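You operate a simulated robot arm through the tools that you are given. There is no shell and no other tool.

You run a simulated robot arm. Do the job below in one go: nothing can be reset, and whatever is moved stays where it is left.

JOB
Fetch the slotted bracket from the mixed drawer and clamp it under the wing nut.
Fine: Slide its slot round the stud, shut the drawer, and turn the nut down tight, fingers clear. The band clip stays in the drawer. Pinch and drop nothing. Where these are worked on the way, their far stop is far enough and under half their travel is too little: mixed drawer.

Only the result counts: the job must be done as asked and must still hold three seconds after the hand-in. Knocking over, shifting, dropping, spilling or breaking anything else fails it.

ROBOT AND FRAMES
A 6-joint arm with a three-finger gripper, fixed in place. Base frame: the origin is on the floor under the middle of its stand, x ahead of it, y to its left, z up. Readings come in mm, rad, newtons and seconds.
It reaches about 1213 mm from its shoulder. Its first joint turns from -2.897 to 2.897 rad. Payload 4.89 kg.
Tool frame: the origin (TCP) lies between the finger pads and is the grasp point; the fingertips stand 30 mm ahead of it; z points along the fingers, y is the line along which they close. The gripper opens to 164 mm; its body begins 125 mm behind the TCP.
Orientation is told as [roll, pitch, yaw] about the base's x, y, z axes, in that order, counted from this pose: with the fingers straight down and closing along the base's y, the tool's x points along the base's -x, its y along +y and its z along -z.

CONTROLS
- The arm moves only by the tool play_rows. Its argument "series" is a list that holds one entry, the list of rows, each a list of 7 numbers: the shift along the tool's x, y, z in mm, then the turn, a rotation vector about the tool's x, y, z in rad, then the finger opening in mm, from 0 to 164. In form: [[[x, y, z, ax, ay, az, hand], ...]]. A call has 1 to 20 rows; each row shifts and turns the commanded pose from where the row before left it, along the tool's axes as they then stand. Each row takes 0.2 s and may step no farther than 50 mm and 0.15 rad from the row before; otherwise, or with a gripper value out of range, the whole call is refused. Where a pose cannot be reached the arm comes as near as it can. A force on the tool above 40 N (or 10 N above the force at the start of the call, whichever is more), or a blocked arm, ends the call early, and 0.2 s more pass. Each finger travels about 108 mm/s and halts on what it meets, pressing with about 39 N; the grip force reading is that of the motor and also rises with nothing between the fingers. The clock runs only during rows and for 0.2 s after the last one: add rows that do not move to give the fingers time. The reply holds the time, the measured pose of the TCP, the force on the tool along the base axes, the opening and the grip force, in the units named above and with some noise, with the torque about the TCP (base axes, N m) and any sound that the robot's microphone picked up.
- Cameras (640 x 400 px; columns grow to the right, rows downward): "scene" is fixed at [50, 500.8, 1582.3]; the picture's right is [-0.31, -0.95, 0.00], its down [-0.47, 0.15, -0.87] and it looks along [0.83, -0.27, -0.49] (base axes); focal length 368 px, centre (320, 200). "wrist" rides on the gripper at [76, -2, -152] in the tool frame; the picture's right is [0.02, 1.00, 0.00], its down [-0.88, 0.02, -0.47] and it looks along [-0.47, 0.01, 0.88] (tool axes); focal length 247 px, centre (320, 200). There is no depth. A picture from a camera that has moved, and an enlarged one, comes with that camera's place and axes in the base frame and with its lens.
- get_image(camera): a new picture of that camera. It takes no simulated time.
- raise_lower(by): moves the trunk up (or, below 0, down) by that many mm; the arm rides with it, the base frame stays. It gives what a move gives, with no picture.
- zoom(camera, box): a new picture of the part [left, top, right, bottom] of that camera's present view, enlarged. It takes no simulated time.
- sign_off(): hands the job in; it is judged then, once.

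Places have to be worked out from the pictures, the camera data and where the tool is seen. Open the gripper and draw the arm clear of the work before you hand the job in, unless the task says otherwise.

The tools are called after ">>>" by a JSON object that holds its "method" and its "body". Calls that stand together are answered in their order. play_rows: Moves the arm, as the interface text tells. Its arguments: {"type":"object","properties":{"series":{"type":"array","items":{"type":"array","items":{"type":"array","items":{"type":"number"}}}}},"required":["series"]} The other tools are called the same way: raise_lower (by) moves the trunk up or down; get_image (camera) takes a picture; zoom (camera, box) takes an enlarged picture of a part of a camera's view; sign_off () hands the job in.

At the start:

```text
clock: 0.0
eef_pos: [494.8, 272.0, 1358.7]
tool_rot: [-0.001, -0.003, -0.001]
ft_force: [0.9, 0.2, -0.1]
moment: [0.02, 0.02, 0.03]
gripper_width: 163.9
finger_force: 0.0
trunk travel left (down, up): [-175.0, 215.0]
```

scene: 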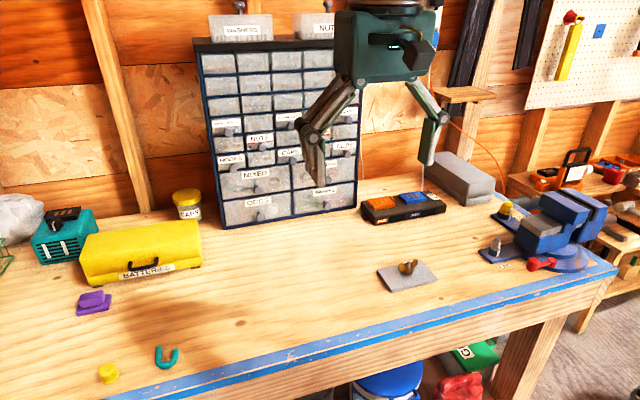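
wrist: 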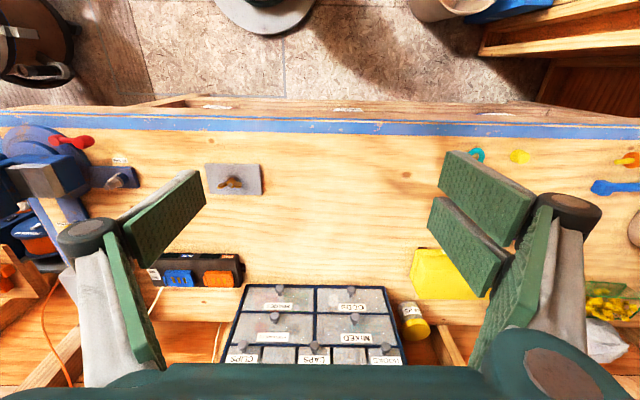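

The scene shows a drawer cabinet with a MIXED drawer and a plate with a stud and wing nut on the bench. I'll zoom in on both to work out where they are.

>>> {"method": "zoom", "body": {"camera": "scene", "box": [190, 100, 370, 240]}}

>>> {"method": "zoom", "body": {"camera": "scene", "box": [350, 230, 470, 310]}}

>>> {"method": "zoom", "body": {"camera": "wrist", "box": [210, 270, 430, 380]}}

>>> {"method": "zoom", "body": {"camera": "wrist", "box": [180, 140, 300, 220]}}

```text
2.86 times, centred on (280, 170) of scene
camera zoom: at [50.0, 500.8, 1582.3], right [-0.31, -0.95, 0.0], down [-0.47, 0.15, -0.87], along [0.83, -0.27, -0.49], focal length 1051 px, centre (434, 286)
```

zoom: 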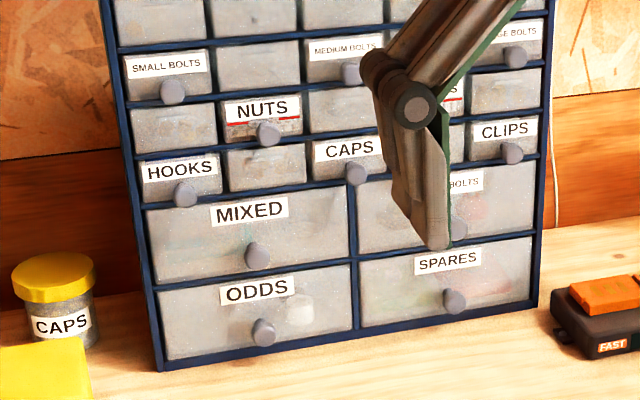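

```text
5.00 times, centred on (410, 270) of scene
camera zoom: at [50.0, 500.8, 1582.3], right [-0.31, -0.95, 0.0], down [-0.47, 0.15, -0.87], along [0.83, -0.27, -0.49], focal length 1840 px, centre (-130, -150)
```

zoom: 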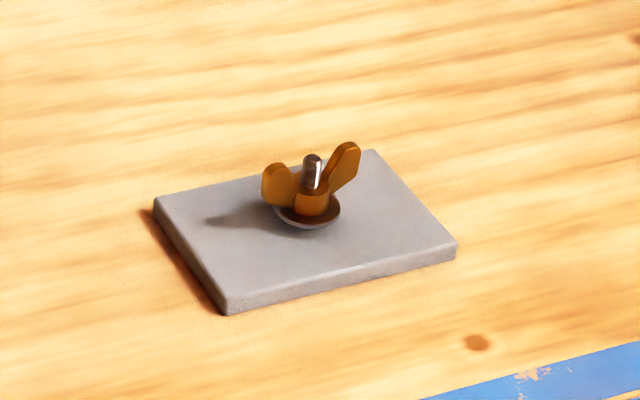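

```text
2.91 times, centred on (320, 325) of wrist
camera zoom: at [419.4, 271.5, 1511.8], right [-0.02, 1.0, 0.0], down [0.88, 0.02, 0.47], along [0.47, 0.01, -0.88], focal length 718 px, centre (320, -164)
```

zoom: 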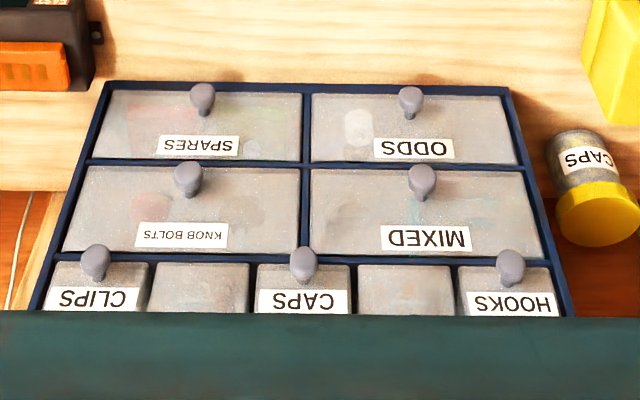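

```text
5.00 times, centred on (240, 180) of wrist
camera zoom: at [419.4, 271.5, 1511.8], right [-0.02, 1.0, 0.0], down [0.88, 0.02, 0.47], along [0.47, 0.01, -0.88], focal length 1235 px, centre (720, 300)
```

zoom: 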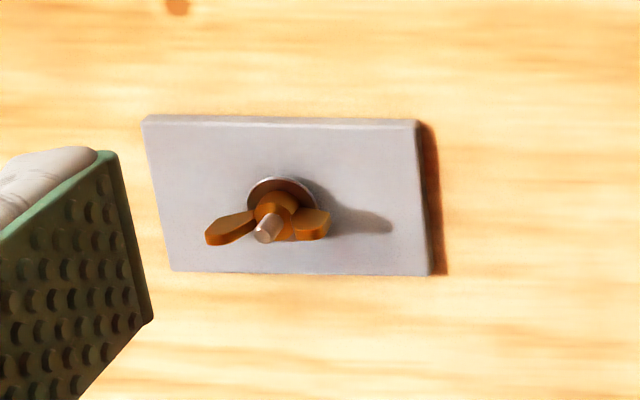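

From the two views I place the stud near [652, 74, 979] and the MIXED knob near [1010, 378, 1081]. Before planning grasps I'll look closely at the fingers.

>>> {"method": "zoom", "body": {"camera": "scene", "box": [270, 0, 470, 200]}}

>>> {"method": "zoom", "body": {"camera": "wrist", "box": [400, 130, 640, 290]}}

>>> {"method": "zoom", "body": {"camera": "wrist", "box": [40, 150, 280, 310]}}

```text
2.00 times, centred on (370, 100) of scene
camera zoom: at [50.0, 500.8, 1582.3], right [-0.31, -0.95, 0.0], down [-0.47, 0.15, -0.87], along [0.83, -0.27, -0.49], focal length 736 px, centre (220, 400)
```

zoom: 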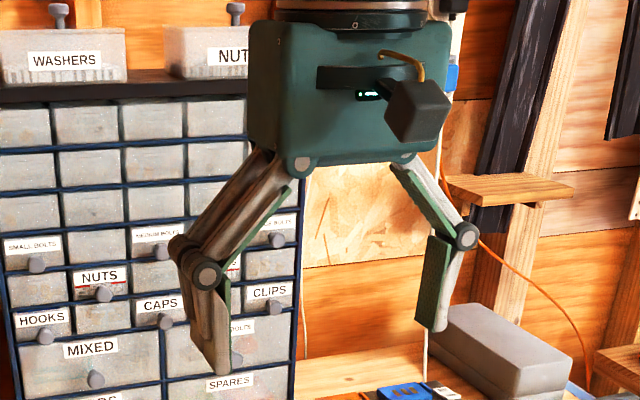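

```text
2.50 times, centred on (520, 210) of wrist
camera zoom: at [419.4, 271.5, 1511.8], right [-0.02, 1.0, 0.0], down [0.88, 0.02, 0.47], along [0.47, 0.01, -0.88], focal length 617 px, centre (-180, 175)
```

zoom: 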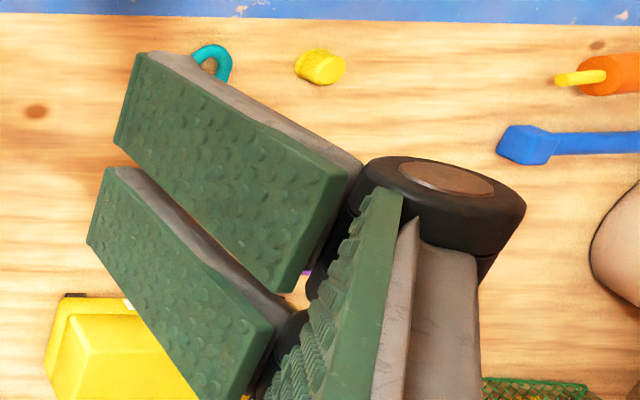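

```text
2.50 times, centred on (160, 230) of wrist
camera zoom: at [419.4, 271.5, 1511.8], right [-0.02, 1.0, 0.0], down [0.88, 0.02, 0.47], along [0.47, 0.01, -0.88], focal length 617 px, centre (720, 125)
```

zoom: 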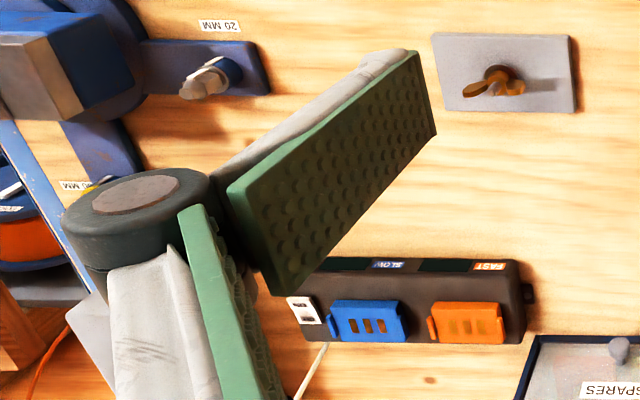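

The gripper has one finger on tool -y and two on tool +y, and the pads are about 30 mm wide. I'll move forward a little in free air and start yawing, so I can later face the cabinet with the camera on top.

>>> {"method": "play_rows", "body": {"series": [[[-45, 0, 0, 0, 0, 0, 164], [-45, 0, 0, 0, 0, 0, 164], [-45, 0, 0, 0, 0, 0, 164], [0, 0, 0, 0, 0, 0.15, 120], [0, 0, 0, 0, 0, 0.15, 90], [0, 0, 0, 0, 0, 0.15, 60], [0, 0, 0, 0, 0, 0.15, 60], [0, 0, 0, 0, 0, 0.15, 60], [0, 0, 0, 0, 0, 0.15, 60], [0, 0, 0, 0, 0, 0.15, 60], [0, 0, 0, 0, 0, 0.15, 60], [0, 0, 0, 0, 0, 0.15, 60], [0, 0, 0, 0, 0, 0.15, 60], [0, 0, 0, 0, 0, 0.0708, 60]]]}}

```text
clock: 3.0
eef_pos: [629.3, 271.7, 1359.8]
tool_rot: [0.0, -0.002, -1.574]
ft_force: [-0.3, 0.3, -0.4]
moment: [-0.03, -0.02, 0.0]
gripper_width: 60.1
finger_force: 0.0
trunk travel left (down, up): [-175.0, 215.0]
```

The yaw tracks well. I'll check both views before continuing.

>>> {"method": "get_image", "body": {"camera": "wrist"}}

>>> {"method": "get_image", "body": {"camera": "scene"}}

```text
taken
camera wrist: at [628.8, 349.3, 1511.8], right [1.0, 0.02, 0.0], down [0.02, -0.88, 0.47], along [0.01, -0.47, -0.88], focal length 247 px, centre (320, 200)
```

wrist: 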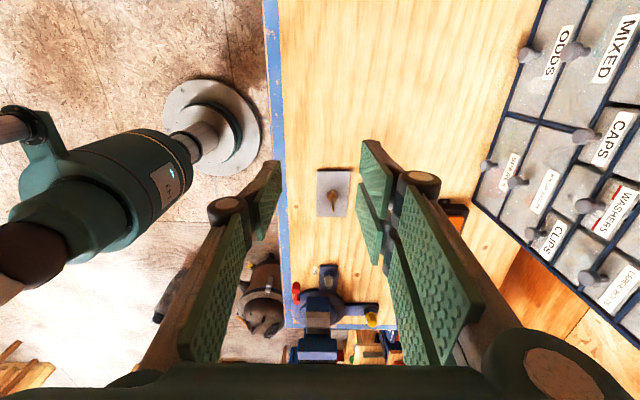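

```text
taken
```

scene: 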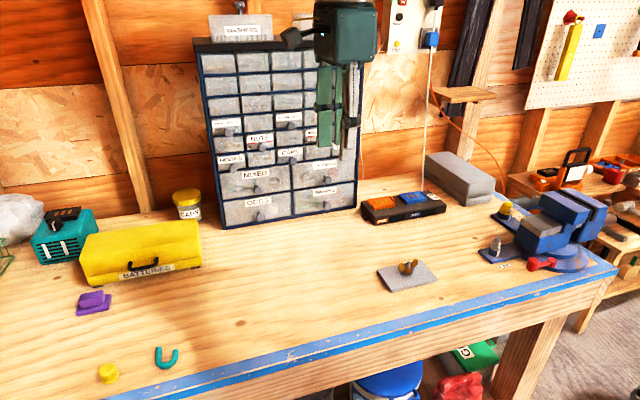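

There is room for the remaining quarter turn. I'll continue yawing, then pitch the fingers up toward the cabinet.

>>> {"method": "play_rows", "body": {"series": [[[0, 0, 0, 0, 0, 0.15, 60], [0, 0, 0, 0, 0, 0.15, 60], [0, 0, 0, 0, 0, 0.15, 60], [0, 0, 0, 0, 0, 0.15, 60], [0, 0, 0, 0, 0, 0.15, 60], [0, 0, 0, 0, 0, 0.15, 60], [0, 0, 0, 0, 0, 0.15, 60], [0, 0, 0, 0, 0, 0.15, 60], [0, 0, 0, 0, 0, 0.15, 60], [0, 0, 0, 0, 0, 0.15, 60], [0, 0, 0, 0, 0, 0.0708, 60], [0, 0, 0, 0, 0, 0, 60]]]}}

```text
clock: 5.6
eef_pos: [635.4, 259.7, 1360.1]
tool_rot: [-0.006, -0.001, -2.609]
ft_force: [0.7, -0.7, -0.3]
moment: [0.01, -0.01, -0.01]
gripper_width: 59.8
finger_force: 0.0
out of reach, approached as far as the arm can: row 7, 8, 9, 10, 11
trunk travel left (down, up): [-175.0, 215.0]
```

The wrist joint stops at yaw -2.61, so I'll go back to yaw -1.57. From there I'll use a sideways approach with the fingers closing vertically, and move forward and down.

>>> {"method": "play_rows", "body": {"series": [[[0, 0, 0, 0, 0, -0.15, 60], [0, 0, 0, 0, 0, -0.15, 60], [0, 0, 0, 0, 0, -0.15, 60], [0, 0, 0, 0, 0, -0.15, 60], [0, 0, 0, 0, 0, -0.15, 60], [0, 0, 0, 0, 0, -0.15, 60], [0, 0, 0, 0, 0, -0.15, 60], [0, 0, 0, 0, 0, -0.15, 60], [0, 0, 0, 0, 0, -0.15, 60], [0, 0, 0, 0, 0, -0.15, 60], [0, 0, 0, 0, 0, -0.0708, 60], [0, 0, 0, 0, 0, 0, 60]]]}}

```text
clock: 8.2
eef_pos: [634.4, 260.7, 1359.7]
tool_rot: [0.001, 0.006, -1.035]
ft_force: [-0.5, -0.8, 0.1]
moment: [0.0, -0.02, 0.0]
gripper_width: 60.5
finger_force: 0.1
trunk travel left (down, up): [-175.0, 215.0]
```

The commanded pose was clamped to where the arm actually got, so yaw is now -1.035. I'll turn +0.536 to reach -1.571, then go forward and down.

>>> {"method": "play_rows", "body": {"series": [[[0, 0, 0, 0, 0, 0.15, 60], [0, 0, 0, 0, 0, 0.15, 60], [0, 0, 0, 0, 0, 0.15, 60], [0, 0, 0, 0, 0, 0.086, 60], [30, 45, 20, 0, 0, 0, 60], [30, 45, 20, 0, 0, 0, 60], [30, 40, 20, -0.1, 0, 0, 60], [0, 0, 0, -0.15, 0, 0, 60], [0, 0, 0, -0.15, 0, 0, 60], [0, 0, 0, -0.15, 0, 0, 60], [0, 0, 0, -0.15, 0, 0, 60], [0, 0, 0, 0, 0, 0, 60]]]}}

```text
refused: row 5 steps farther than a row can; nothing moved
```

The combined step was too long, so I'll use shorter diagonal steps.

>>> {"method": "play_rows", "body": {"series": [[[0, 0, 0, 0, 0, 0.15, 60], [0, 0, 0, 0, 0, 0.15, 60], [0, 0, 0, 0, 0, 0.15, 60], [0, 0, 0, 0, 0, 0.086, 60], [25, 38, 15, 0, 0, 0, 60], [25, 38, 15, 0, 0, 0, 60], [25, 38, 15, 0, 0, 0, 60], [25, 38, 15, 0, 0, 0, 60], [0, 0, 0, -0.15, 0, 0, 60], [0, 0, 0, -0.15, 0, 0, 60], [0, 0, 0, -0.15, 0, 0, 60], [0, 0, 0, -0.15, 0, 0, 60], [0, 0, 0, 0, 0, 0, 60]]]}}

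```text
clock: 11.0
eef_pos: [787.1, 360.7, 1300.3]
tool_rot: [0.599, 0.004, -1.572]
ft_force: [-1.5, -0.5, -0.6]
moment: [-0.02, -0.03, -0.03]
gripper_width: 59.6
finger_force: 0.1
trunk travel left (down, up): [-175.0, 215.0]
```

Fingers are tilting toward the cabinet as planned. I'll take a wrist picture to refine the knob location.

>>> {"method": "get_image", "body": {"camera": "wrist"}}

>>> {"method": "get_image", "body": {"camera": "scene"}}

```text
taken
camera wrist: at [701.3, 437.0, 1425.1], right [0.83, 0.02, 0.56], down [-0.25, -0.88, 0.4], along [0.5, -0.47, -0.72], focal length 247 px, centre (320, 200)
```

wrist: 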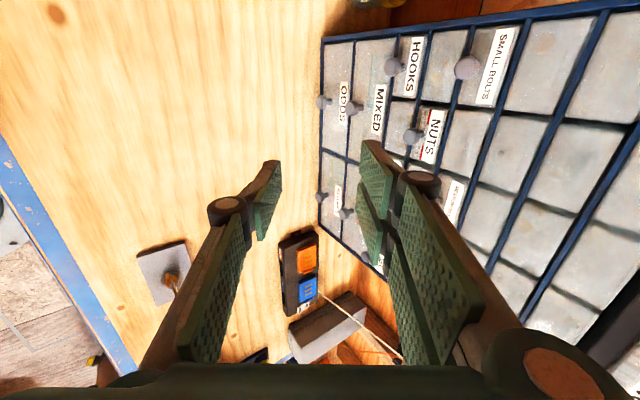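

```text
taken
```

scene: 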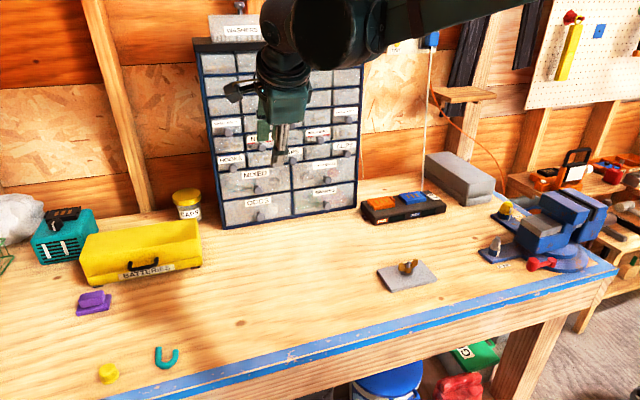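

The knob solves to about [1006, 378, 1086], with the HOOKS knob near z 1160 and ODDS near z 989. I'll finish pitching to horizontal and come down in front of the drawer.

>>> {"method": "play_rows", "body": {"series": [[[0, 0, 0, -0.15, 0, 0, 60], [0, 0, 0, -0.15, 0, 0, 60], [0, 0, 0, -0.15, 0, 0, 60], [0, 0, 0, -0.15, 0, 0, 60], [0, 0, 0, -0.15, 0, 0, 60], [0, 0, 0, -0.15, 0, 0, 60], [0, 0, 0, -0.0718, 0, 0, 60], [0, 0, 0, 0, 0, 0, 60]]]}}

```text
clock: 12.8
eef_pos: [789.8, 357.8, 1300.0]
tool_rot: [1.478, -0.012, -1.568]
ft_force: [0.8, 0.2, -0.1]
moment: [0.01, 0.01, 0.02]
gripper_width: 60.1
finger_force: 0.1
out of reach, approached as far as the arm can: row 6, 7
trunk travel left (down, up): [-175.0, 215.0]
```

Nearly horizontal (1.478). I'll lower the hand and then level it, since the limit likely depends on the height.

>>> {"method": "play_rows", "body": {"series": [[[3, -45, 0, 0, 0, 0, 60], [3, -45, 0, 0, 0, 0, 60], [3, -45, 0, 0, 0, 0, 60], [3, -45, 0, 0, 0, 0, 60], [4, 0, 0, 0, 0, 0, 60], [0, 0, 0, -0.09, 0, 0, 60], [0, 0, 0, 0, 0, 0, 60]]]}}

>>> {"method": "get_image", "body": {"camera": "wrist"}}

>>> {"method": "get_image", "body": {"camera": "scene"}}

```text
clock: 14.4
eef_pos: [776.9, 367.8, 1119.8]
tool_rot: [1.509, -0.056, -1.555]
ft_force: [0.2, -0.4, 0.1]
moment: [-0.02, -0.03, -0.05]
gripper_width: 59.9
finger_force: 0.0
out of reach, approached as far as the arm can: row 6
trunk travel left (down, up): [-175.0, 215.0]
```

```text
taken
camera wrist: at [623.1, 443.2, 1123.1], right [0.06, 0.08, 1.0], down [-0.46, -0.88, 0.1], along [0.89, -0.46, -0.02], focal length 247 px, centre (320, 200)
```

wrist: 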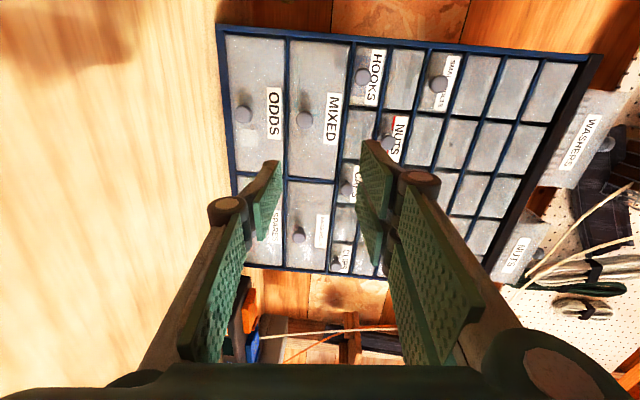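

```text
taken
```

scene: 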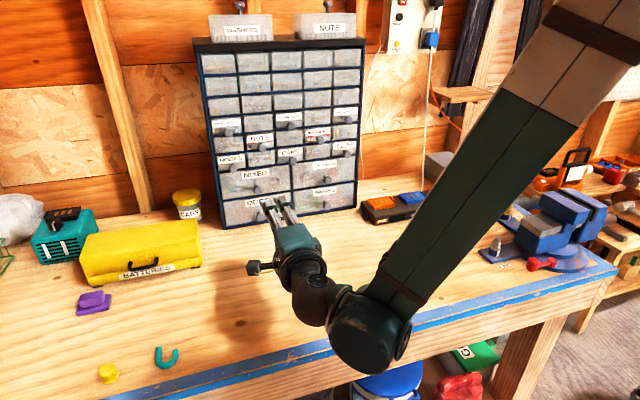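

The knob refines to about [1008, 377, 1082]. I'll move forward and down to a pre-grasp position and see whether the arm can level out there.

>>> {"method": "play_rows", "body": {"series": [[[3.5, -7, 36, 0, 0, 0, 60], [3.5, -7, 36, 0, 0, 0, 60], [3.5, -7, 36, 0, 0, 0, 60], [3.5, -7, 36, 0, 0, 0, 60], [0, 0, 0, -0.06, 0, 0.056, 60], [0, 0, 0, 0, 0, 0, 60]]]}}

>>> {"method": "get_image", "body": {"camera": "wrist"}}

```text
clock: 15.8
eef_pos: [919.6, 381.1, 1082.2]
tool_rot: [1.515, -0.042, -1.552]
ft_force: [0.6, 0.3, -0.5]
moment: [0.01, -0.06, 0.0]
gripper_width: 60.1
finger_force: 0.0
out of reach, approached as far as the arm can: row 5
trunk travel left (down, up): [-175.0, 215.0]
```

```text
taken
camera wrist: at [766.5, 455.3, 1085.7], right [0.05, 0.06, 1.0], down [-0.45, -0.89, 0.08], along [0.89, -0.46, -0.02], focal length 247 px, centre (320, 200)
```

wrist: 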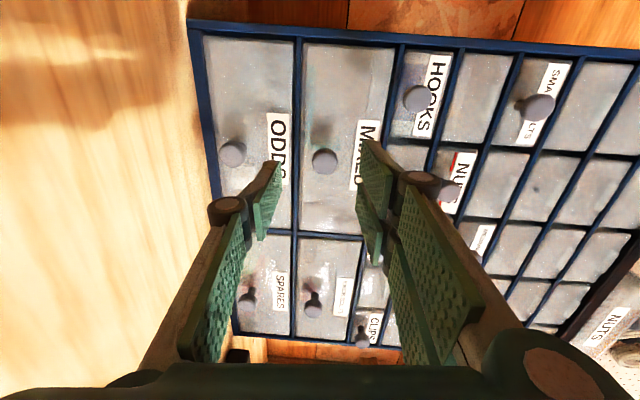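

The knob is now straight ahead, between the finger lines. I'll zoom in to measure its head and stem and find the drawer face plane.

>>> {"method": "zoom", "body": {"camera": "wrist", "box": [190, 110, 430, 260]}}

>>> {"method": "zoom", "body": {"camera": "wrist", "box": [220, 250, 380, 350]}}

>>> {"method": "zoom", "body": {"camera": "scene", "box": [200, 130, 360, 240]}}

```text
2.67 times, centred on (310, 185) of wrist
camera zoom: at [766.5, 455.3, 1085.7], right [0.05, 0.06, 1.0], down [-0.45, -0.89, 0.08], along [0.89, -0.46, -0.02], focal length 659 px, centre (347, 240)
```

zoom: 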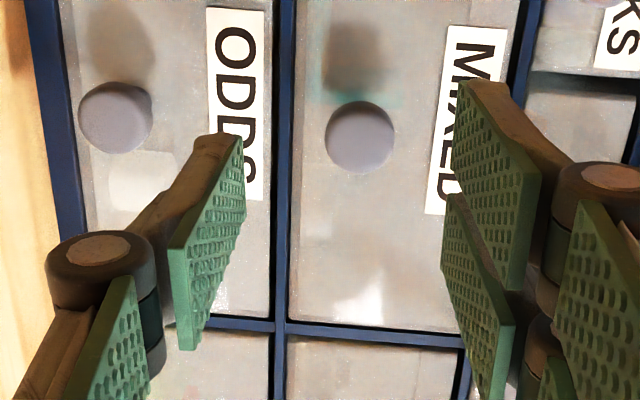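

```text
4.00 times, centred on (300, 300) of wrist
camera zoom: at [766.5, 455.3, 1085.7], right [0.05, 0.06, 1.0], down [-0.45, -0.89, 0.08], along [0.89, -0.46, -0.02], focal length 988 px, centre (400, -200)
```

zoom: 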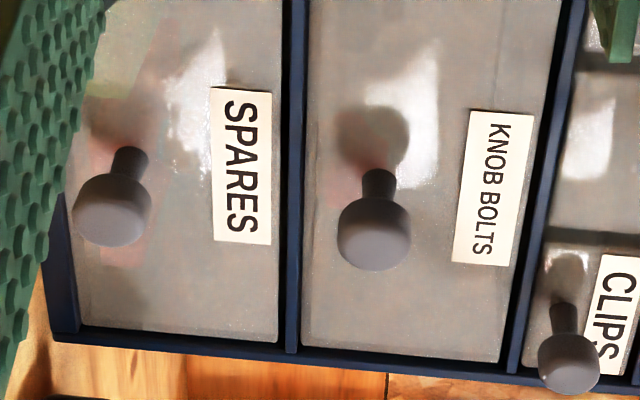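

```text
3.64 times, centred on (280, 185) of scene
camera zoom: at [50.0, 500.8, 1582.3], right [-0.31, -0.95, 0.0], down [-0.47, 0.15, -0.87], along [0.83, -0.27, -0.49], focal length 1338 px, centre (466, 254)
```

zoom: 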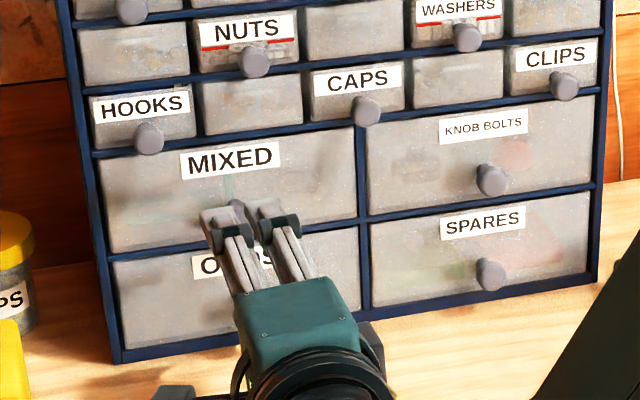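

The knob head is about 26 mm across, its stem is about 20 mm long, and the drawer face is at x≈1032. I'll centre on the knob, advance with the fingers straddling its head, and close.

>>> {"method": "play_rows", "body": {"series": [[[-7, 3, 20, 0, 0, 0, 60], [0, 0, 25, 0, 0, 0, 60], [0, 0, 20, 0, 0, 0, 60], [0, 0, 8, 0, 0, 0, 60], [0, 0, 0, 0, 0, 0, 60]]]}}

>>> {"method": "get_image", "body": {"camera": "wrist"}}

>>> {"method": "zoom", "body": {"camera": "scene", "box": [200, 130, 360, 240]}}

```text
clock: 17.0
eef_pos: [990.9, 376.6, 1081.5]
tool_rot: [1.515, -0.043, -1.553]
ft_force: [0.0, -0.7, 0.5]
moment: [0.01, -0.01, 0.0]
gripper_width: 60.0
finger_force: 0.2
trunk travel left (down, up): [-175.0, 215.0]
```

```text
taken
camera wrist: at [838.0, 451.3, 1084.7], right [0.05, 0.06, 1.0], down [-0.45, -0.89, 0.08], along [0.89, -0.46, -0.02], focal length 247 px, centre (320, 200)
```

wrist: 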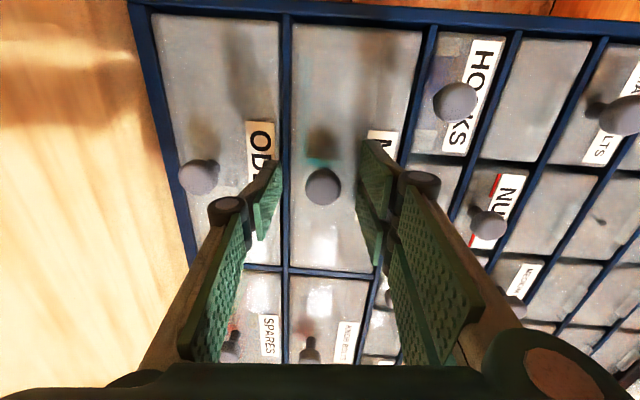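

```text
3.64 times, centred on (280, 185) of scene
camera zoom: at [50.0, 500.8, 1582.3], right [-0.31, -0.95, 0.0], down [-0.47, 0.15, -0.87], along [0.83, -0.27, -0.49], focal length 1338 px, centre (466, 254)
```

zoom: 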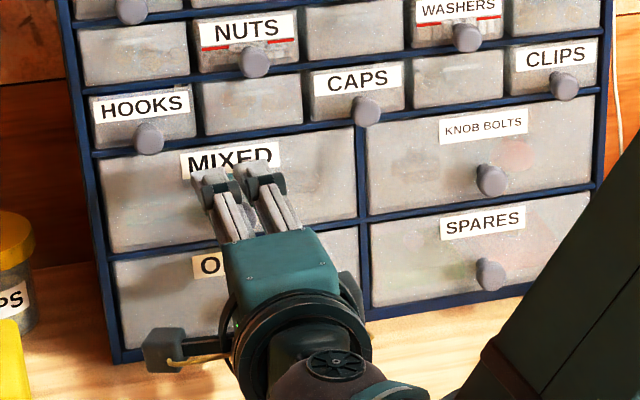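

The knob sits centred between the pads. Closing on it now.

>>> {"method": "play_rows", "body": {"series": [[[0, 0, 0, 0, 0, 0, 40], [0, 0, 0, 0, 0, 0, 20], [0, 0, 0, 0, 0, 0, 10], [0, 0, 0, 0, 0, 0, 10]]]}}

>>> {"method": "get_image", "body": {"camera": "wrist"}}

```text
clock: 18.0
eef_pos: [988.8, 376.8, 1081.6]
tool_rot: [1.517, -0.041, -1.551]
ft_force: [-0.3, 3.0, 29.7]
moment: [-0.13, -0.79, 0.11]
gripper_width: 24.4
finger_force: 44.7
trunk travel left (down, up): [-175.0, 215.0]
```

```text
taken
camera wrist: at [836.5, 451.2, 1086.4], right [0.05, 0.06, 1.0], down [-0.45, -0.89, 0.08], along [0.89, -0.46, -0.02], focal length 247 px, centre (320, 200)
```

wrist: 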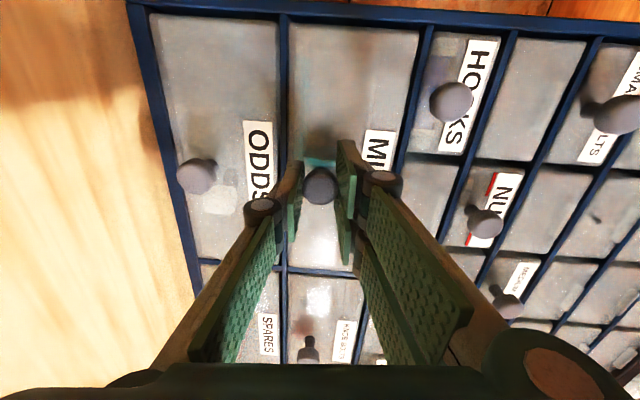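

Gripped at 24.4 mm, but there is about 30 N of upward force on the tool, so my hand is slightly low. I'll ease it up a little and then pull a short way straight along -X.

>>> {"method": "play_rows", "body": {"series": [[[0, 1.2, 0, 0, 0, 0, 10], [0, 0.8, 0, 0, 0, 0, 10], [0, 0, 0, 0, 0, 0, 10]]]}}

```text
clock: 18.8
eef_pos: [990.8, 376.8, 1083.9]
tool_rot: [1.515, -0.042, -1.552]
ft_force: [-1.5, 2.8, -4.2]
moment: [0.07, -0.46, 0.03]
gripper_width: 23.8
finger_force: 44.9
trunk travel left (down, up): [-175.0, 215.0]
```

The side load is gone. Pulling the drawer out in small steps along -X.

>>> {"method": "play_rows", "body": {"series": [[[0.2, -0.5, -10, 0, 0, 0, 10], [0.4, -0.9, -18, 0, 0, 0, 10], [0.4, -1, -20, 0, 0, 0, 10], [0, 0, 0, 0, 0, 0, 10]]]}}

>>> {"method": "get_image", "body": {"camera": "wrist"}}

>>> {"method": "get_image", "body": {"camera": "scene"}}

```text
clock: 19.8
eef_pos: [943.3, 377.3, 1083.3]
tool_rot: [1.516, -0.041, -1.55]
ft_force: [-0.5, 2.1, -22.8]
moment: [0.06, -0.21, 0.16]
gripper_width: 23.9
finger_force: 45.0
trunk travel left (down, up): [-175.0, 215.0]
```

```text
taken
camera wrist: at [789.5, 451.2, 1086.9], right [0.06, 0.06, 1.0], down [-0.45, -0.89, 0.08], along [0.89, -0.46, -0.02], focal length 247 px, centre (320, 200)
```

wrist: 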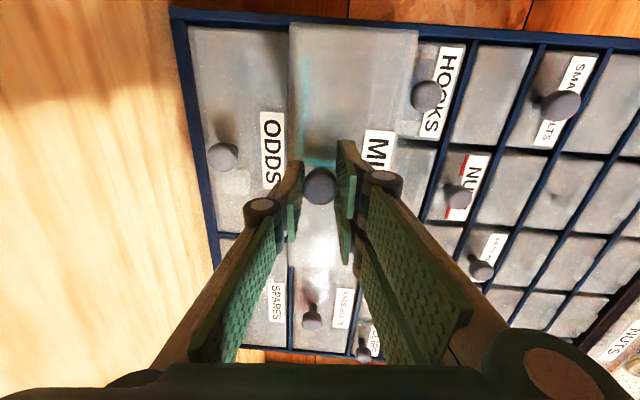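

```text
taken
```

scene: 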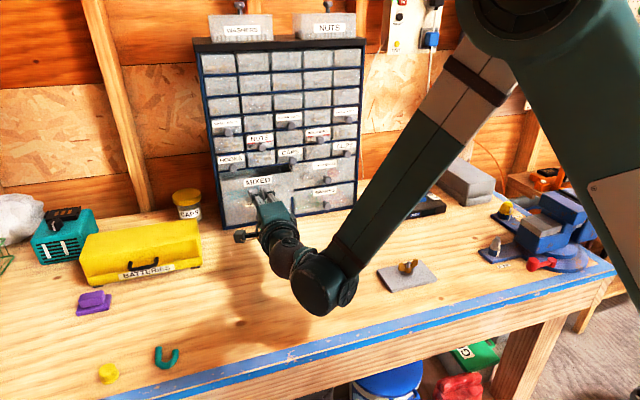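

The drawer is coming out. The arm's wrist looks low, so I'll check its clearance above the bench before pulling further.

>>> {"method": "zoom", "body": {"camera": "scene", "box": [200, 150, 400, 330]}}

```text
2.22 times, centred on (300, 240) of scene
camera zoom: at [50.0, 500.8, 1582.3], right [-0.31, -0.95, 0.0], down [-0.47, 0.15, -0.87], along [0.83, -0.27, -0.49], focal length 818 px, centre (364, 111)
```

zoom: 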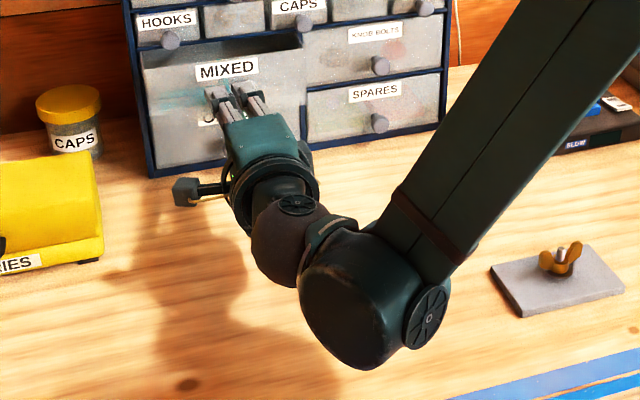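

Wrist height barely changes during a level pull, and the bench below it is clear. I'll trim the hand down about 1 mm to cancel the -23 N and keep pulling.

>>> {"method": "play_rows", "body": {"series": [[[0.2, -1.6, -10, 0, 0, 0, 10], [0.4, -1, -18, 0, 0, 0, 10], [0.4, -1, -18, 0, 0, 0, 10], [0, 0, 0, 0, 0, 0, 10]]]}}

>>> {"method": "zoom", "body": {"camera": "scene", "box": [200, 150, 400, 330]}}

```text
clock: 20.8
eef_pos: [896.5, 376.2, 1084.3]
tool_rot: [1.515, -0.041, -1.551]
ft_force: [-1.6, 3.6, -3.0]
moment: [-0.04, -0.38, 0.27]
gripper_width: 24.0
finger_force: 45.0
trunk travel left (down, up): [-175.0, 215.0]
```

```text
2.22 times, centred on (300, 240) of scene
camera zoom: at [50.0, 500.8, 1582.3], right [-0.31, -0.95, 0.0], down [-0.47, 0.15, -0.87], along [0.83, -0.27, -0.49], focal length 818 px, centre (364, 111)
```

zoom: 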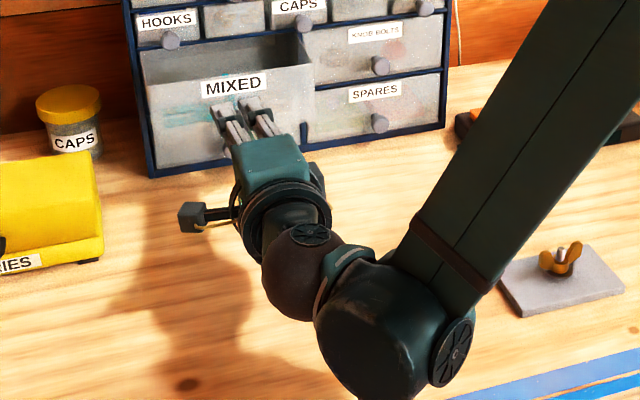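

The drawer is out about 94 mm with low force. I'll keep pulling and watch for the stop.

>>> {"method": "play_rows", "body": {"series": [[[0.3, -0.8, -15, 0, 0, 0, 10], [0.3, -0.8, -15, 0, 0, 0, 10], [0.3, -0.8, -12, 0, 0, 0, 10], [0, 0, 0, 0, 0, 0, 10]]]}}

>>> {"method": "zoom", "body": {"camera": "scene", "box": [200, 150, 400, 330]}}

```text
clock: 21.5
eef_pos: [870.1, 375.8, 1083.5]
tool_rot: [1.512, -0.046, -1.552]
ft_force: [19.7, -1.2, 4.2]
moment: [0.03, -0.5, -0.28]
gripper_width: 24.2
finger_force: 44.7
trunk travel left (down, up): [-175.0, 215.0]
stopped in row 3: the force on the tool passed its limit at 62 N (the readings are from after the stop); the commanded pose is now the measured one
```

```text
2.22 times, centred on (300, 240) of scene
camera zoom: at [50.0, 500.8, 1582.3], right [-0.31, -0.95, 0.0], down [-0.47, 0.15, -0.87], along [0.83, -0.27, -0.49], focal length 818 px, centre (364, 111)
```

zoom: 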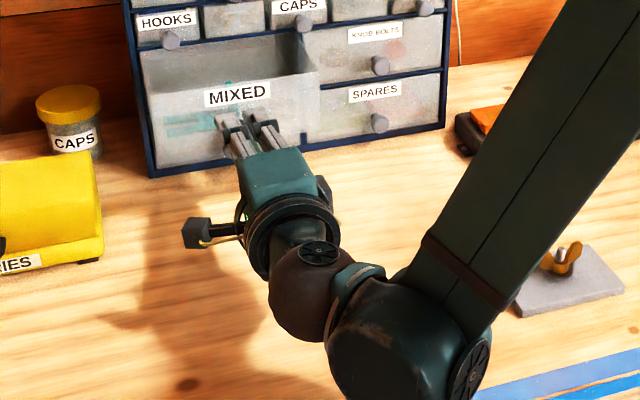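

Hard stop at about 120 mm of travel, so the drawer is fully open. I'll release the knob, back off and rise.

>>> {"method": "play_rows", "body": {"series": [[[0, 0, 0, 0, 0, 0, 30], [0, 0, 0, 0, 0, 0, 60], [0, 0, 0, 0, 0, 0, 60], [0, 0, -25, 0, 0, 0, 60], [0, 0, -35, 0, 0, 0, 60], [0, 40, 0, 0, 0, 0, 60], [0, 45, 0, 0, 0, 0, 60], [0, 45, 0, 0, 0, 0, 60], [0, 45, 0, 0, 0, 0, 60], [0, 0, 0, 0, 0, 0, 60]]]}}

>>> {"method": "get_image", "body": {"camera": "wrist"}}

>>> {"method": "get_image", "body": {"camera": "scene"}}

```text
clock: 23.7
eef_pos: [817.9, 384.0, 1262.4]
tool_rot: [1.509, -0.05, -1.55]
ft_force: [0.2, 0.4, 0.8]
moment: [-0.01, 0.04, 0.04]
gripper_width: 59.9
finger_force: 0.1
trunk travel left (down, up): [-175.0, 215.0]
```

```text
taken
camera wrist: at [664.7, 457.3, 1265.7], right [0.06, 0.07, 1.0], down [-0.45, -0.89, 0.09], along [0.89, -0.46, -0.02], focal length 247 px, centre (320, 200)
```

wrist: 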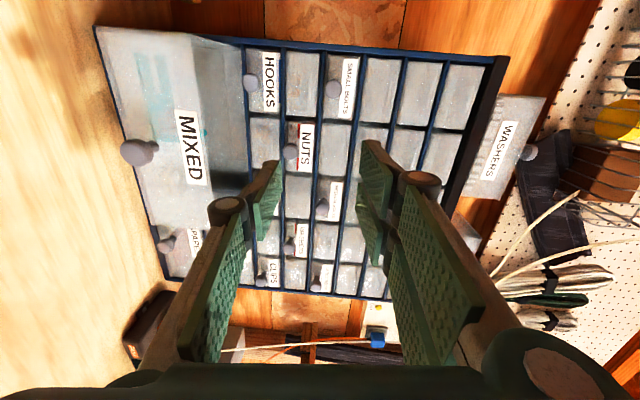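

```text
taken
```

scene: 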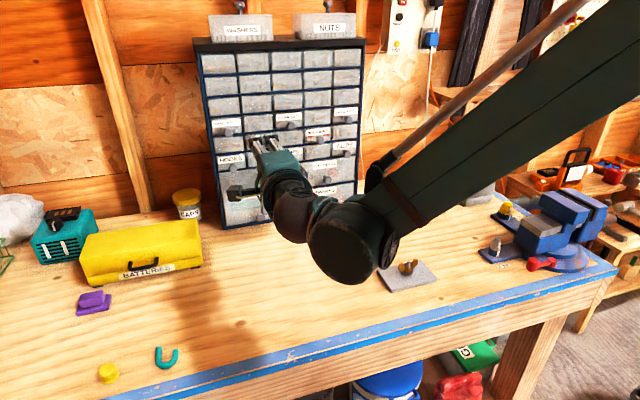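

Now I'll swing the hand back to pointing straight down and yaw to 0, so the camera can look into the open drawer.

>>> {"method": "play_rows", "body": {"series": [[[0, 0, 0, 0.15, 0, 0, 60], [0, 0, 0, 0.15, 0, 0, 60], [0, 0, 0, 0.15, 0, 0, 60], [0, 0, 0, 0.15, 0, 0, 60], [0, 0, 0, 0.15, 0, 0, 60], [0, 0, 0, 0.15, 0, 0, 60], [0, 0, 0, 0.15, 0, 0, 60], [0, 0, 0, 0.15, 0, 0, 60], [0, 0, 0, 0.15, 0, 0, 60], [0, 0, 0, 0.15, 0, 0, 60], [0, 0, 0, 0.01, 0, 0, 60], [0, 0, 0, 0, 0, 0, 60]]]}}

```text
clock: 26.3
eef_pos: [818.2, 383.5, 1262.4]
tool_rot: [0.004, -0.046, -1.551]
ft_force: [-0.3, 0.0, -0.4]
moment: [-0.01, 0.07, 0.02]
gripper_width: 60.1
finger_force: 0.0
trunk travel left (down, up): [-175.0, 215.0]
```

Next I'll correct the slight tilt, yaw to 0, and move to the look-in pose.

>>> {"method": "play_rows", "body": {"series": [[[0, 0, 0, 0, 0.046, 0, 60], [0, 0, 0, 0, 0, -0.15, 60], [0, 0, 0, 0, 0, -0.15, 60], [0, 0, 0, 0, 0, -0.15, 60], [0, 0, 0, 0, 0, -0.15, 60], [0, 0, 0, 0, 0, -0.15, 60], [0, 0, 0, 0, 0, -0.15, 60], [0, 0, 0, 0, 0, -0.15, 60], [0, 0, 0, 0, 0, -0.15, 60], [0, 0, 0, 0, 0, -0.15, 60], [0, 0, 0, 0, 0, -0.15, 60], [0, 0, 0, 0, 0, -0.051, 60], [-34, -3, 30, 0, 0, 0, 90], [-34, -3, 30, 0, 0, 0, 120], [0, 0, 0, 0, 0, 0, 120]]]}}

>>> {"method": "get_image", "body": {"camera": "wrist"}}

>>> {"method": "get_image", "body": {"camera": "scene"}}

```text
clock: 29.5
eef_pos: [889.1, 379.0, 1200.6]
tool_rot: [0.0, -0.004, 0.0]
ft_force: [1.6, -0.2, -1.4]
moment: [-0.06, 0.27, 0.04]
gripper_width: 119.9
finger_force: 0.1
trunk travel left (down, up): [-175.0, 215.0]
```

```text
taken
camera wrist: at [812.9, 377.2, 1352.6], right [-0.02, 1.0, 0.0], down [0.88, 0.02, 0.48], along [0.48, 0.01, -0.88], focal length 247 px, centre (320, 200)
```

wrist: 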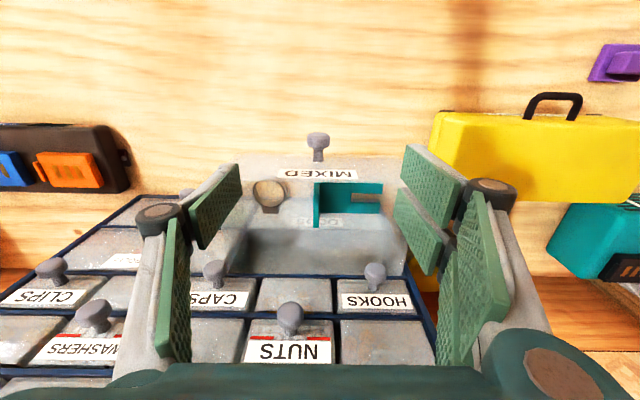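

```text
taken
```

scene: 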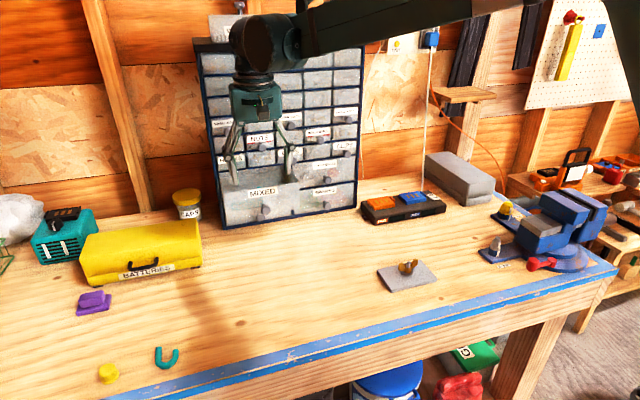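

The drawer holds a round tan and grey object, likely the band clip, and a teal slotted bracket. I'll zoom in for details.

>>> {"method": "zoom", "body": {"camera": "wrist", "box": [220, 120, 430, 280]}}

>>> {"method": "zoom", "body": {"camera": "scene", "box": [215, 140, 315, 230]}}

```text
2.50 times, centred on (325, 200) of wrist
camera zoom: at [812.9, 377.2, 1352.6], right [-0.02, 1.0, 0.0], down [0.88, 0.02, 0.48], along [0.48, 0.01, -0.88], focal length 617 px, centre (308, 200)
```

zoom: 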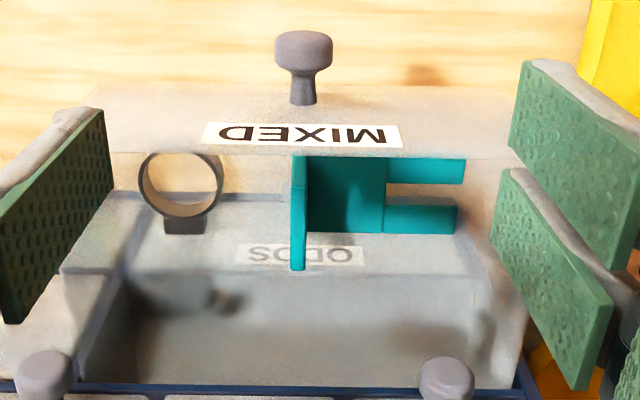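

```text
4.44 times, centred on (265, 185) of scene
camera zoom: at [50.0, 500.8, 1582.3], right [-0.31, -0.95, 0.0], down [-0.47, 0.15, -0.87], along [0.83, -0.27, -0.49], focal length 1635 px, centre (564, 267)
```

zoom: 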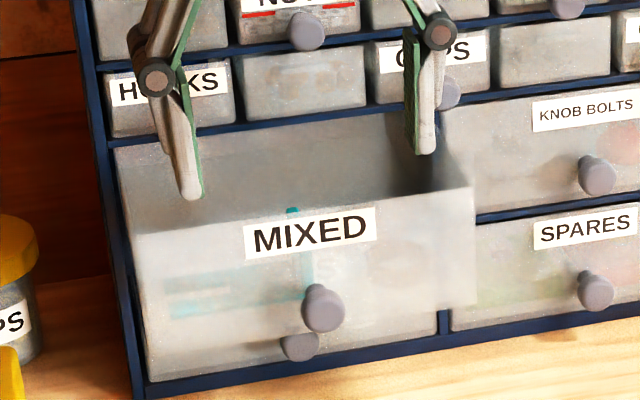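

The teal bracket is an L: its upright flange (thin in y) is at about y 375, x 953–1002, with its top near z 1083. The foot, with an open-ended slot, points toward +y. The band clip is well to the side near y 310. I'll tilt the hand about 17° so its body clears the drawer knobs above, then look again.

>>> {"method": "play_rows", "body": {"series": [[[0, 0, 0, 0, -0.15, 0, 120], [0, 0, 0, 0, -0.15, 0, 120], [0, 0, 0, 0, 0, 0, 120]]]}}

>>> {"method": "get_image", "body": {"camera": "wrist"}}

>>> {"method": "zoom", "body": {"camera": "wrist", "box": [220, 100, 430, 240]}}

```text
clock: 30.3
eef_pos: [886.3, 378.1, 1202.2]
tool_rot: [0.002, -0.305, 0.0]
ft_force: [-0.4, 0.0, 0.3]
moment: [0.02, -0.1, 0.01]
gripper_width: 120.1
finger_force: 0.1
trunk travel left (down, up): [-175.0, 215.0]
```

```text
taken
camera wrist: at [768.0, 376.8, 1324.5], right [-0.02, 1.0, -0.01], down [0.7, 0.02, 0.72], along [0.72, 0.01, -0.7], focal length 247 px, centre (320, 200)
```

wrist: 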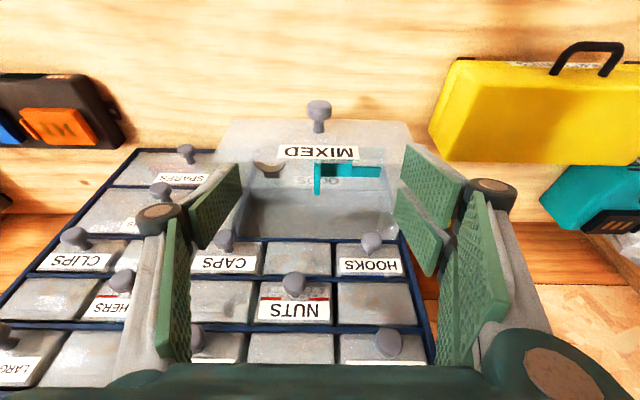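

```text
2.86 times, centred on (325, 170) of wrist
camera zoom: at [768.0, 376.8, 1324.5], right [-0.02, 1.0, -0.01], down [0.7, 0.02, 0.72], along [0.72, 0.01, -0.7], focal length 706 px, centre (306, 286)
```

zoom: 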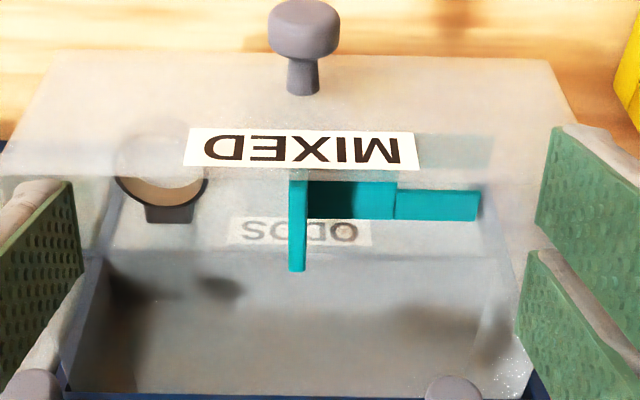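

Two views put the flange at y≈376, x 945–993, top z≈1094, and the drawer's front wall at x≈909 with its top at z≈1137. I'll narrow the fingers and move over the flange at the present height.

>>> {"method": "play_rows", "body": {"series": [[[0, 0, 0, 0, 0, 0, 90], [0, 0, 0, 0, 0, 0, 60], [0, 0, 0, 0, 0, 0, 32], [-19, -1, 6, 0, 0, 0, 32], [-20, -1, 6.5, 0, 0, 0, 32], [-20, 0, 6.5, 0, 0, 0, 32], [-20, 0, 6.5, 0, 0, 0, 32], [0, 0, 0, 0, 0, 0, 32]]]}}

>>> {"method": "get_image", "body": {"camera": "wrist"}}

>>> {"method": "zoom", "body": {"camera": "scene", "box": [200, 90, 320, 220]}}

```text
clock: 32.1
eef_pos: [971.2, 376.4, 1199.9]
tool_rot: [0.001, -0.305, 0.001]
ft_force: [0.0, 0.3, -1.2]
moment: [-0.04, 0.03, -0.03]
gripper_width: 32.1
finger_force: 0.1
trunk travel left (down, up): [-175.0, 215.0]
```

```text
taken
camera wrist: at [852.8, 374.6, 1322.7], right [-0.02, 1.0, -0.01], down [0.7, 0.02, 0.72], along [0.72, 0.01, -0.7], focal length 247 px, centre (320, 200)
```

wrist: 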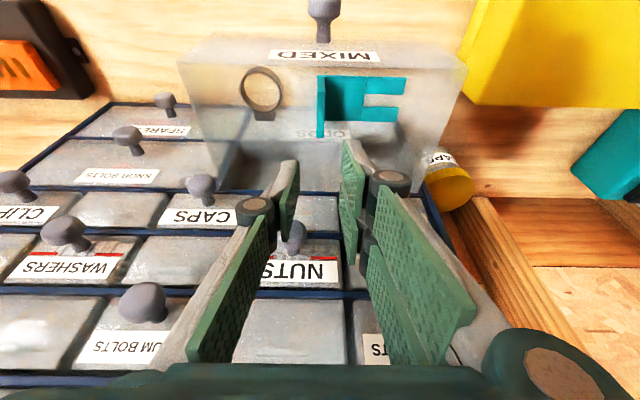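

```text
3.08 times, centred on (260, 155) of scene
camera zoom: at [50.0, 500.8, 1582.3], right [-0.31, -0.95, 0.0], down [-0.47, 0.15, -0.87], along [0.83, -0.27, -0.49], focal length 1132 px, centre (505, 338)
```

zoom: 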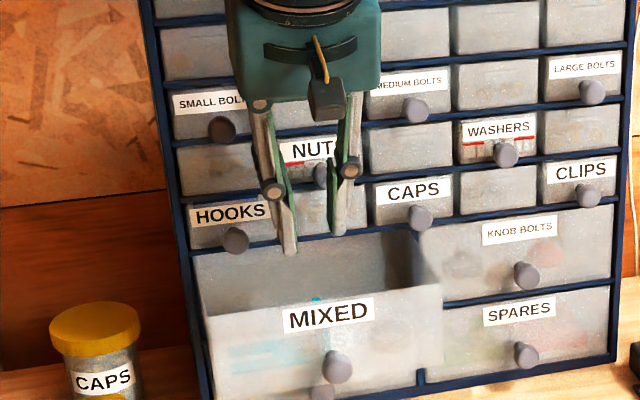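

I now have a clear line of sight to the bracket, so I'll zoom in to refine its position before descending.

>>> {"method": "zoom", "body": {"camera": "wrist", "box": [230, 50, 430, 170]}}

```text
3.20 times, centred on (330, 110) of wrist
camera zoom: at [852.8, 374.6, 1322.7], right [-0.02, 1.0, -0.01], down [0.7, 0.02, 0.72], along [0.72, 0.01, -0.7], focal length 790 px, centre (288, 488)
```

zoom: 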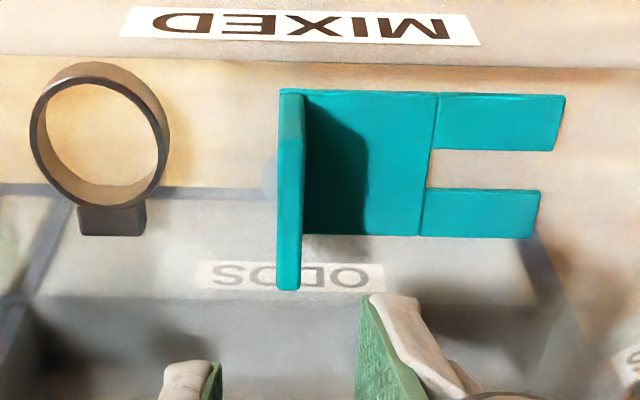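

The refined bracket: flange y≈376.2 and about 8 mm thick, x 943–992, foot top at z≈1058, flange top at z≈1095. The hand is centred over it, so I'll descend most of the way and check.

>>> {"method": "play_rows", "body": {"series": [[[6, 0, 19, 0, 0, 0, 32], [6, 0, 19, 0, 0, 0, 32], [6, 0, 19, 0, 0, 0, 32], [4.5, 0, 14, 0, 0, 0, 32], [0, 0, 0, 0, 0, 0, 32]]]}}

>>> {"method": "get_image", "body": {"camera": "wrist"}}

>>> {"method": "zoom", "body": {"camera": "scene", "box": [200, 90, 320, 220]}}

```text
clock: 33.3
eef_pos: [968.6, 375.2, 1126.2]
tool_rot: [-0.001, -0.303, 0.001]
ft_force: [0.6, 0.3, -0.4]
moment: [0.01, 0.04, 0.04]
gripper_width: 31.9
finger_force: 0.1
trunk travel left (down, up): [-175.0, 215.0]
```

```text
taken
camera wrist: at [851.5, 375.1, 1248.5], right [-0.02, 1.0, -0.01], down [0.7, 0.02, 0.72], along [0.72, 0.01, -0.7], focal length 247 px, centre (320, 200)
```

wrist: 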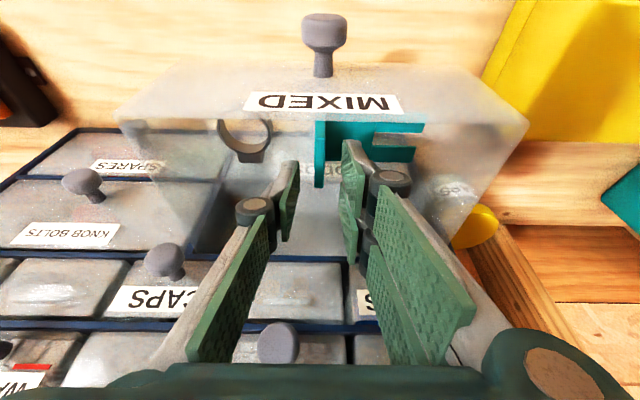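

```text
3.08 times, centred on (260, 155) of scene
camera zoom: at [50.0, 500.8, 1582.3], right [-0.31, -0.95, 0.0], down [-0.47, 0.15, -0.87], along [0.83, -0.27, -0.49], focal length 1132 px, centre (505, 338)
```

zoom: 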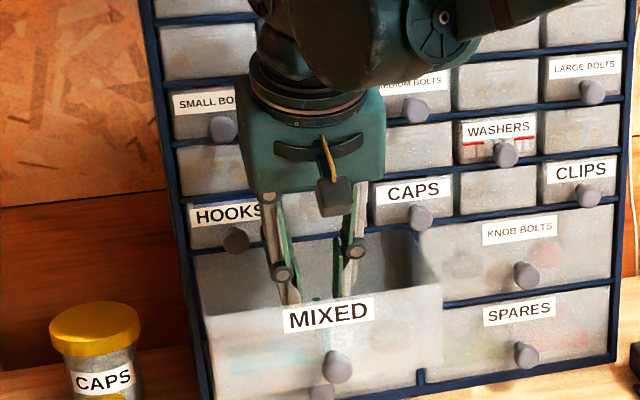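

Alignment looks right and the forces are zero. I'll lower the last 25 mm gently.

>>> {"method": "play_rows", "body": {"series": [[[2, 0.5, 10, 0, 0, 0, 32], [2, 0, 8, 0, 0, 0, 32], [1.6, 0, 6, 0, 0, 0, 32], [0, 0, 0, 0, 0, 0, 32]]]}}

>>> {"method": "get_image", "body": {"camera": "wrist"}}

>>> {"method": "zoom", "body": {"camera": "wrist", "box": [230, 90, 430, 230]}}

```text
clock: 34.3
eef_pos: [970.2, 375.7, 1102.2]
tool_rot: [-0.001, -0.305, -0.001]
ft_force: [-0.3, -0.4, 0.4]
moment: [0.03, 0.04, 0.01]
gripper_width: 32.4
finger_force: 0.1
trunk travel left (down, up): [-175.0, 215.0]
```

```text
taken
camera wrist: at [853.1, 374.8, 1224.0], right [-0.02, 1.0, -0.01], down [0.7, 0.02, 0.72], along [0.72, 0.01, -0.7], focal length 247 px, centre (320, 200)
```

wrist: 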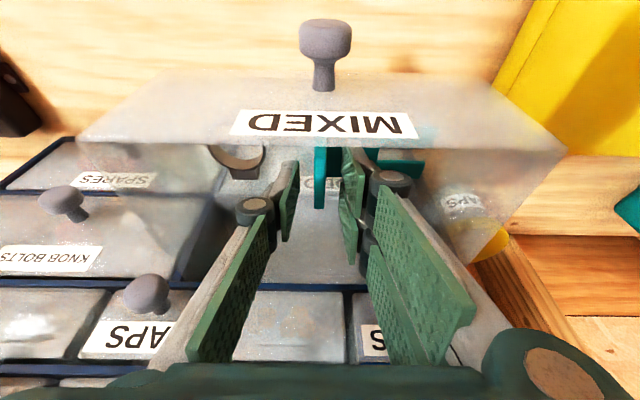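

```text
2.86 times, centred on (330, 160) of wrist
camera zoom: at [853.1, 374.8, 1224.0], right [-0.02, 1.0, -0.01], down [0.7, 0.02, 0.72], along [0.72, 0.01, -0.7], focal length 706 px, centre (291, 314)
```

zoom: 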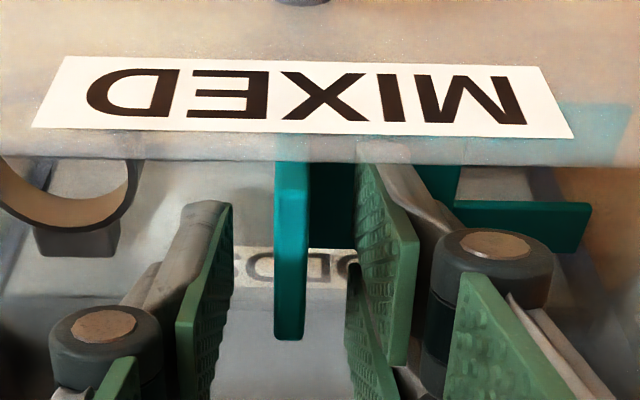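

The flange stands between the pads. Closing the fingers on it.

>>> {"method": "play_rows", "body": {"series": [[[0, 0, 0, 0, 0, 0, 20], [0, 0, 0, 0, 0, 0, 10], [0, 0, 0, 0, 0, 0, 2], [0, 0, 0, 0, 0, 0, 2], [0, 0, 0, 0, 0, 0, 2]]]}}

>>> {"method": "zoom", "body": {"camera": "wrist", "box": [230, 90, 430, 230]}}

```text
clock: 35.5
eef_pos: [971.3, 375.9, 1102.0]
tool_rot: [0.0, -0.303, -0.002]
ft_force: [0.1, 0.5, -0.1]
moment: [0.01, 0.0, -0.05]
gripper_width: 7.6
finger_force: 38.9
trunk travel left (down, up): [-175.0, 215.0]
```

```text
2.86 times, centred on (330, 160) of wrist
camera zoom: at [853.0, 374.9, 1224.1], right [-0.02, 1.0, -0.01], down [0.7, 0.02, 0.72], along [0.72, 0.01, -0.7], focal length 706 px, centre (291, 314)
```

zoom: 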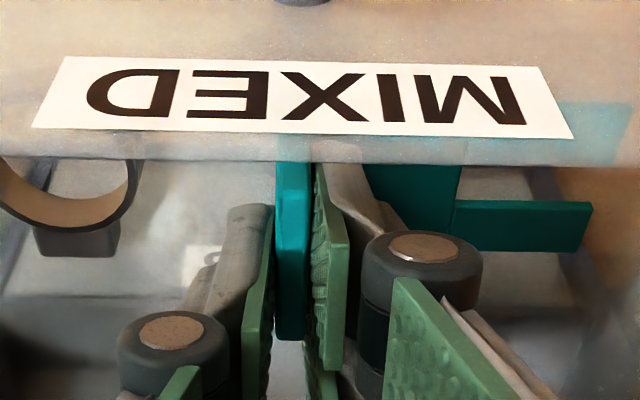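

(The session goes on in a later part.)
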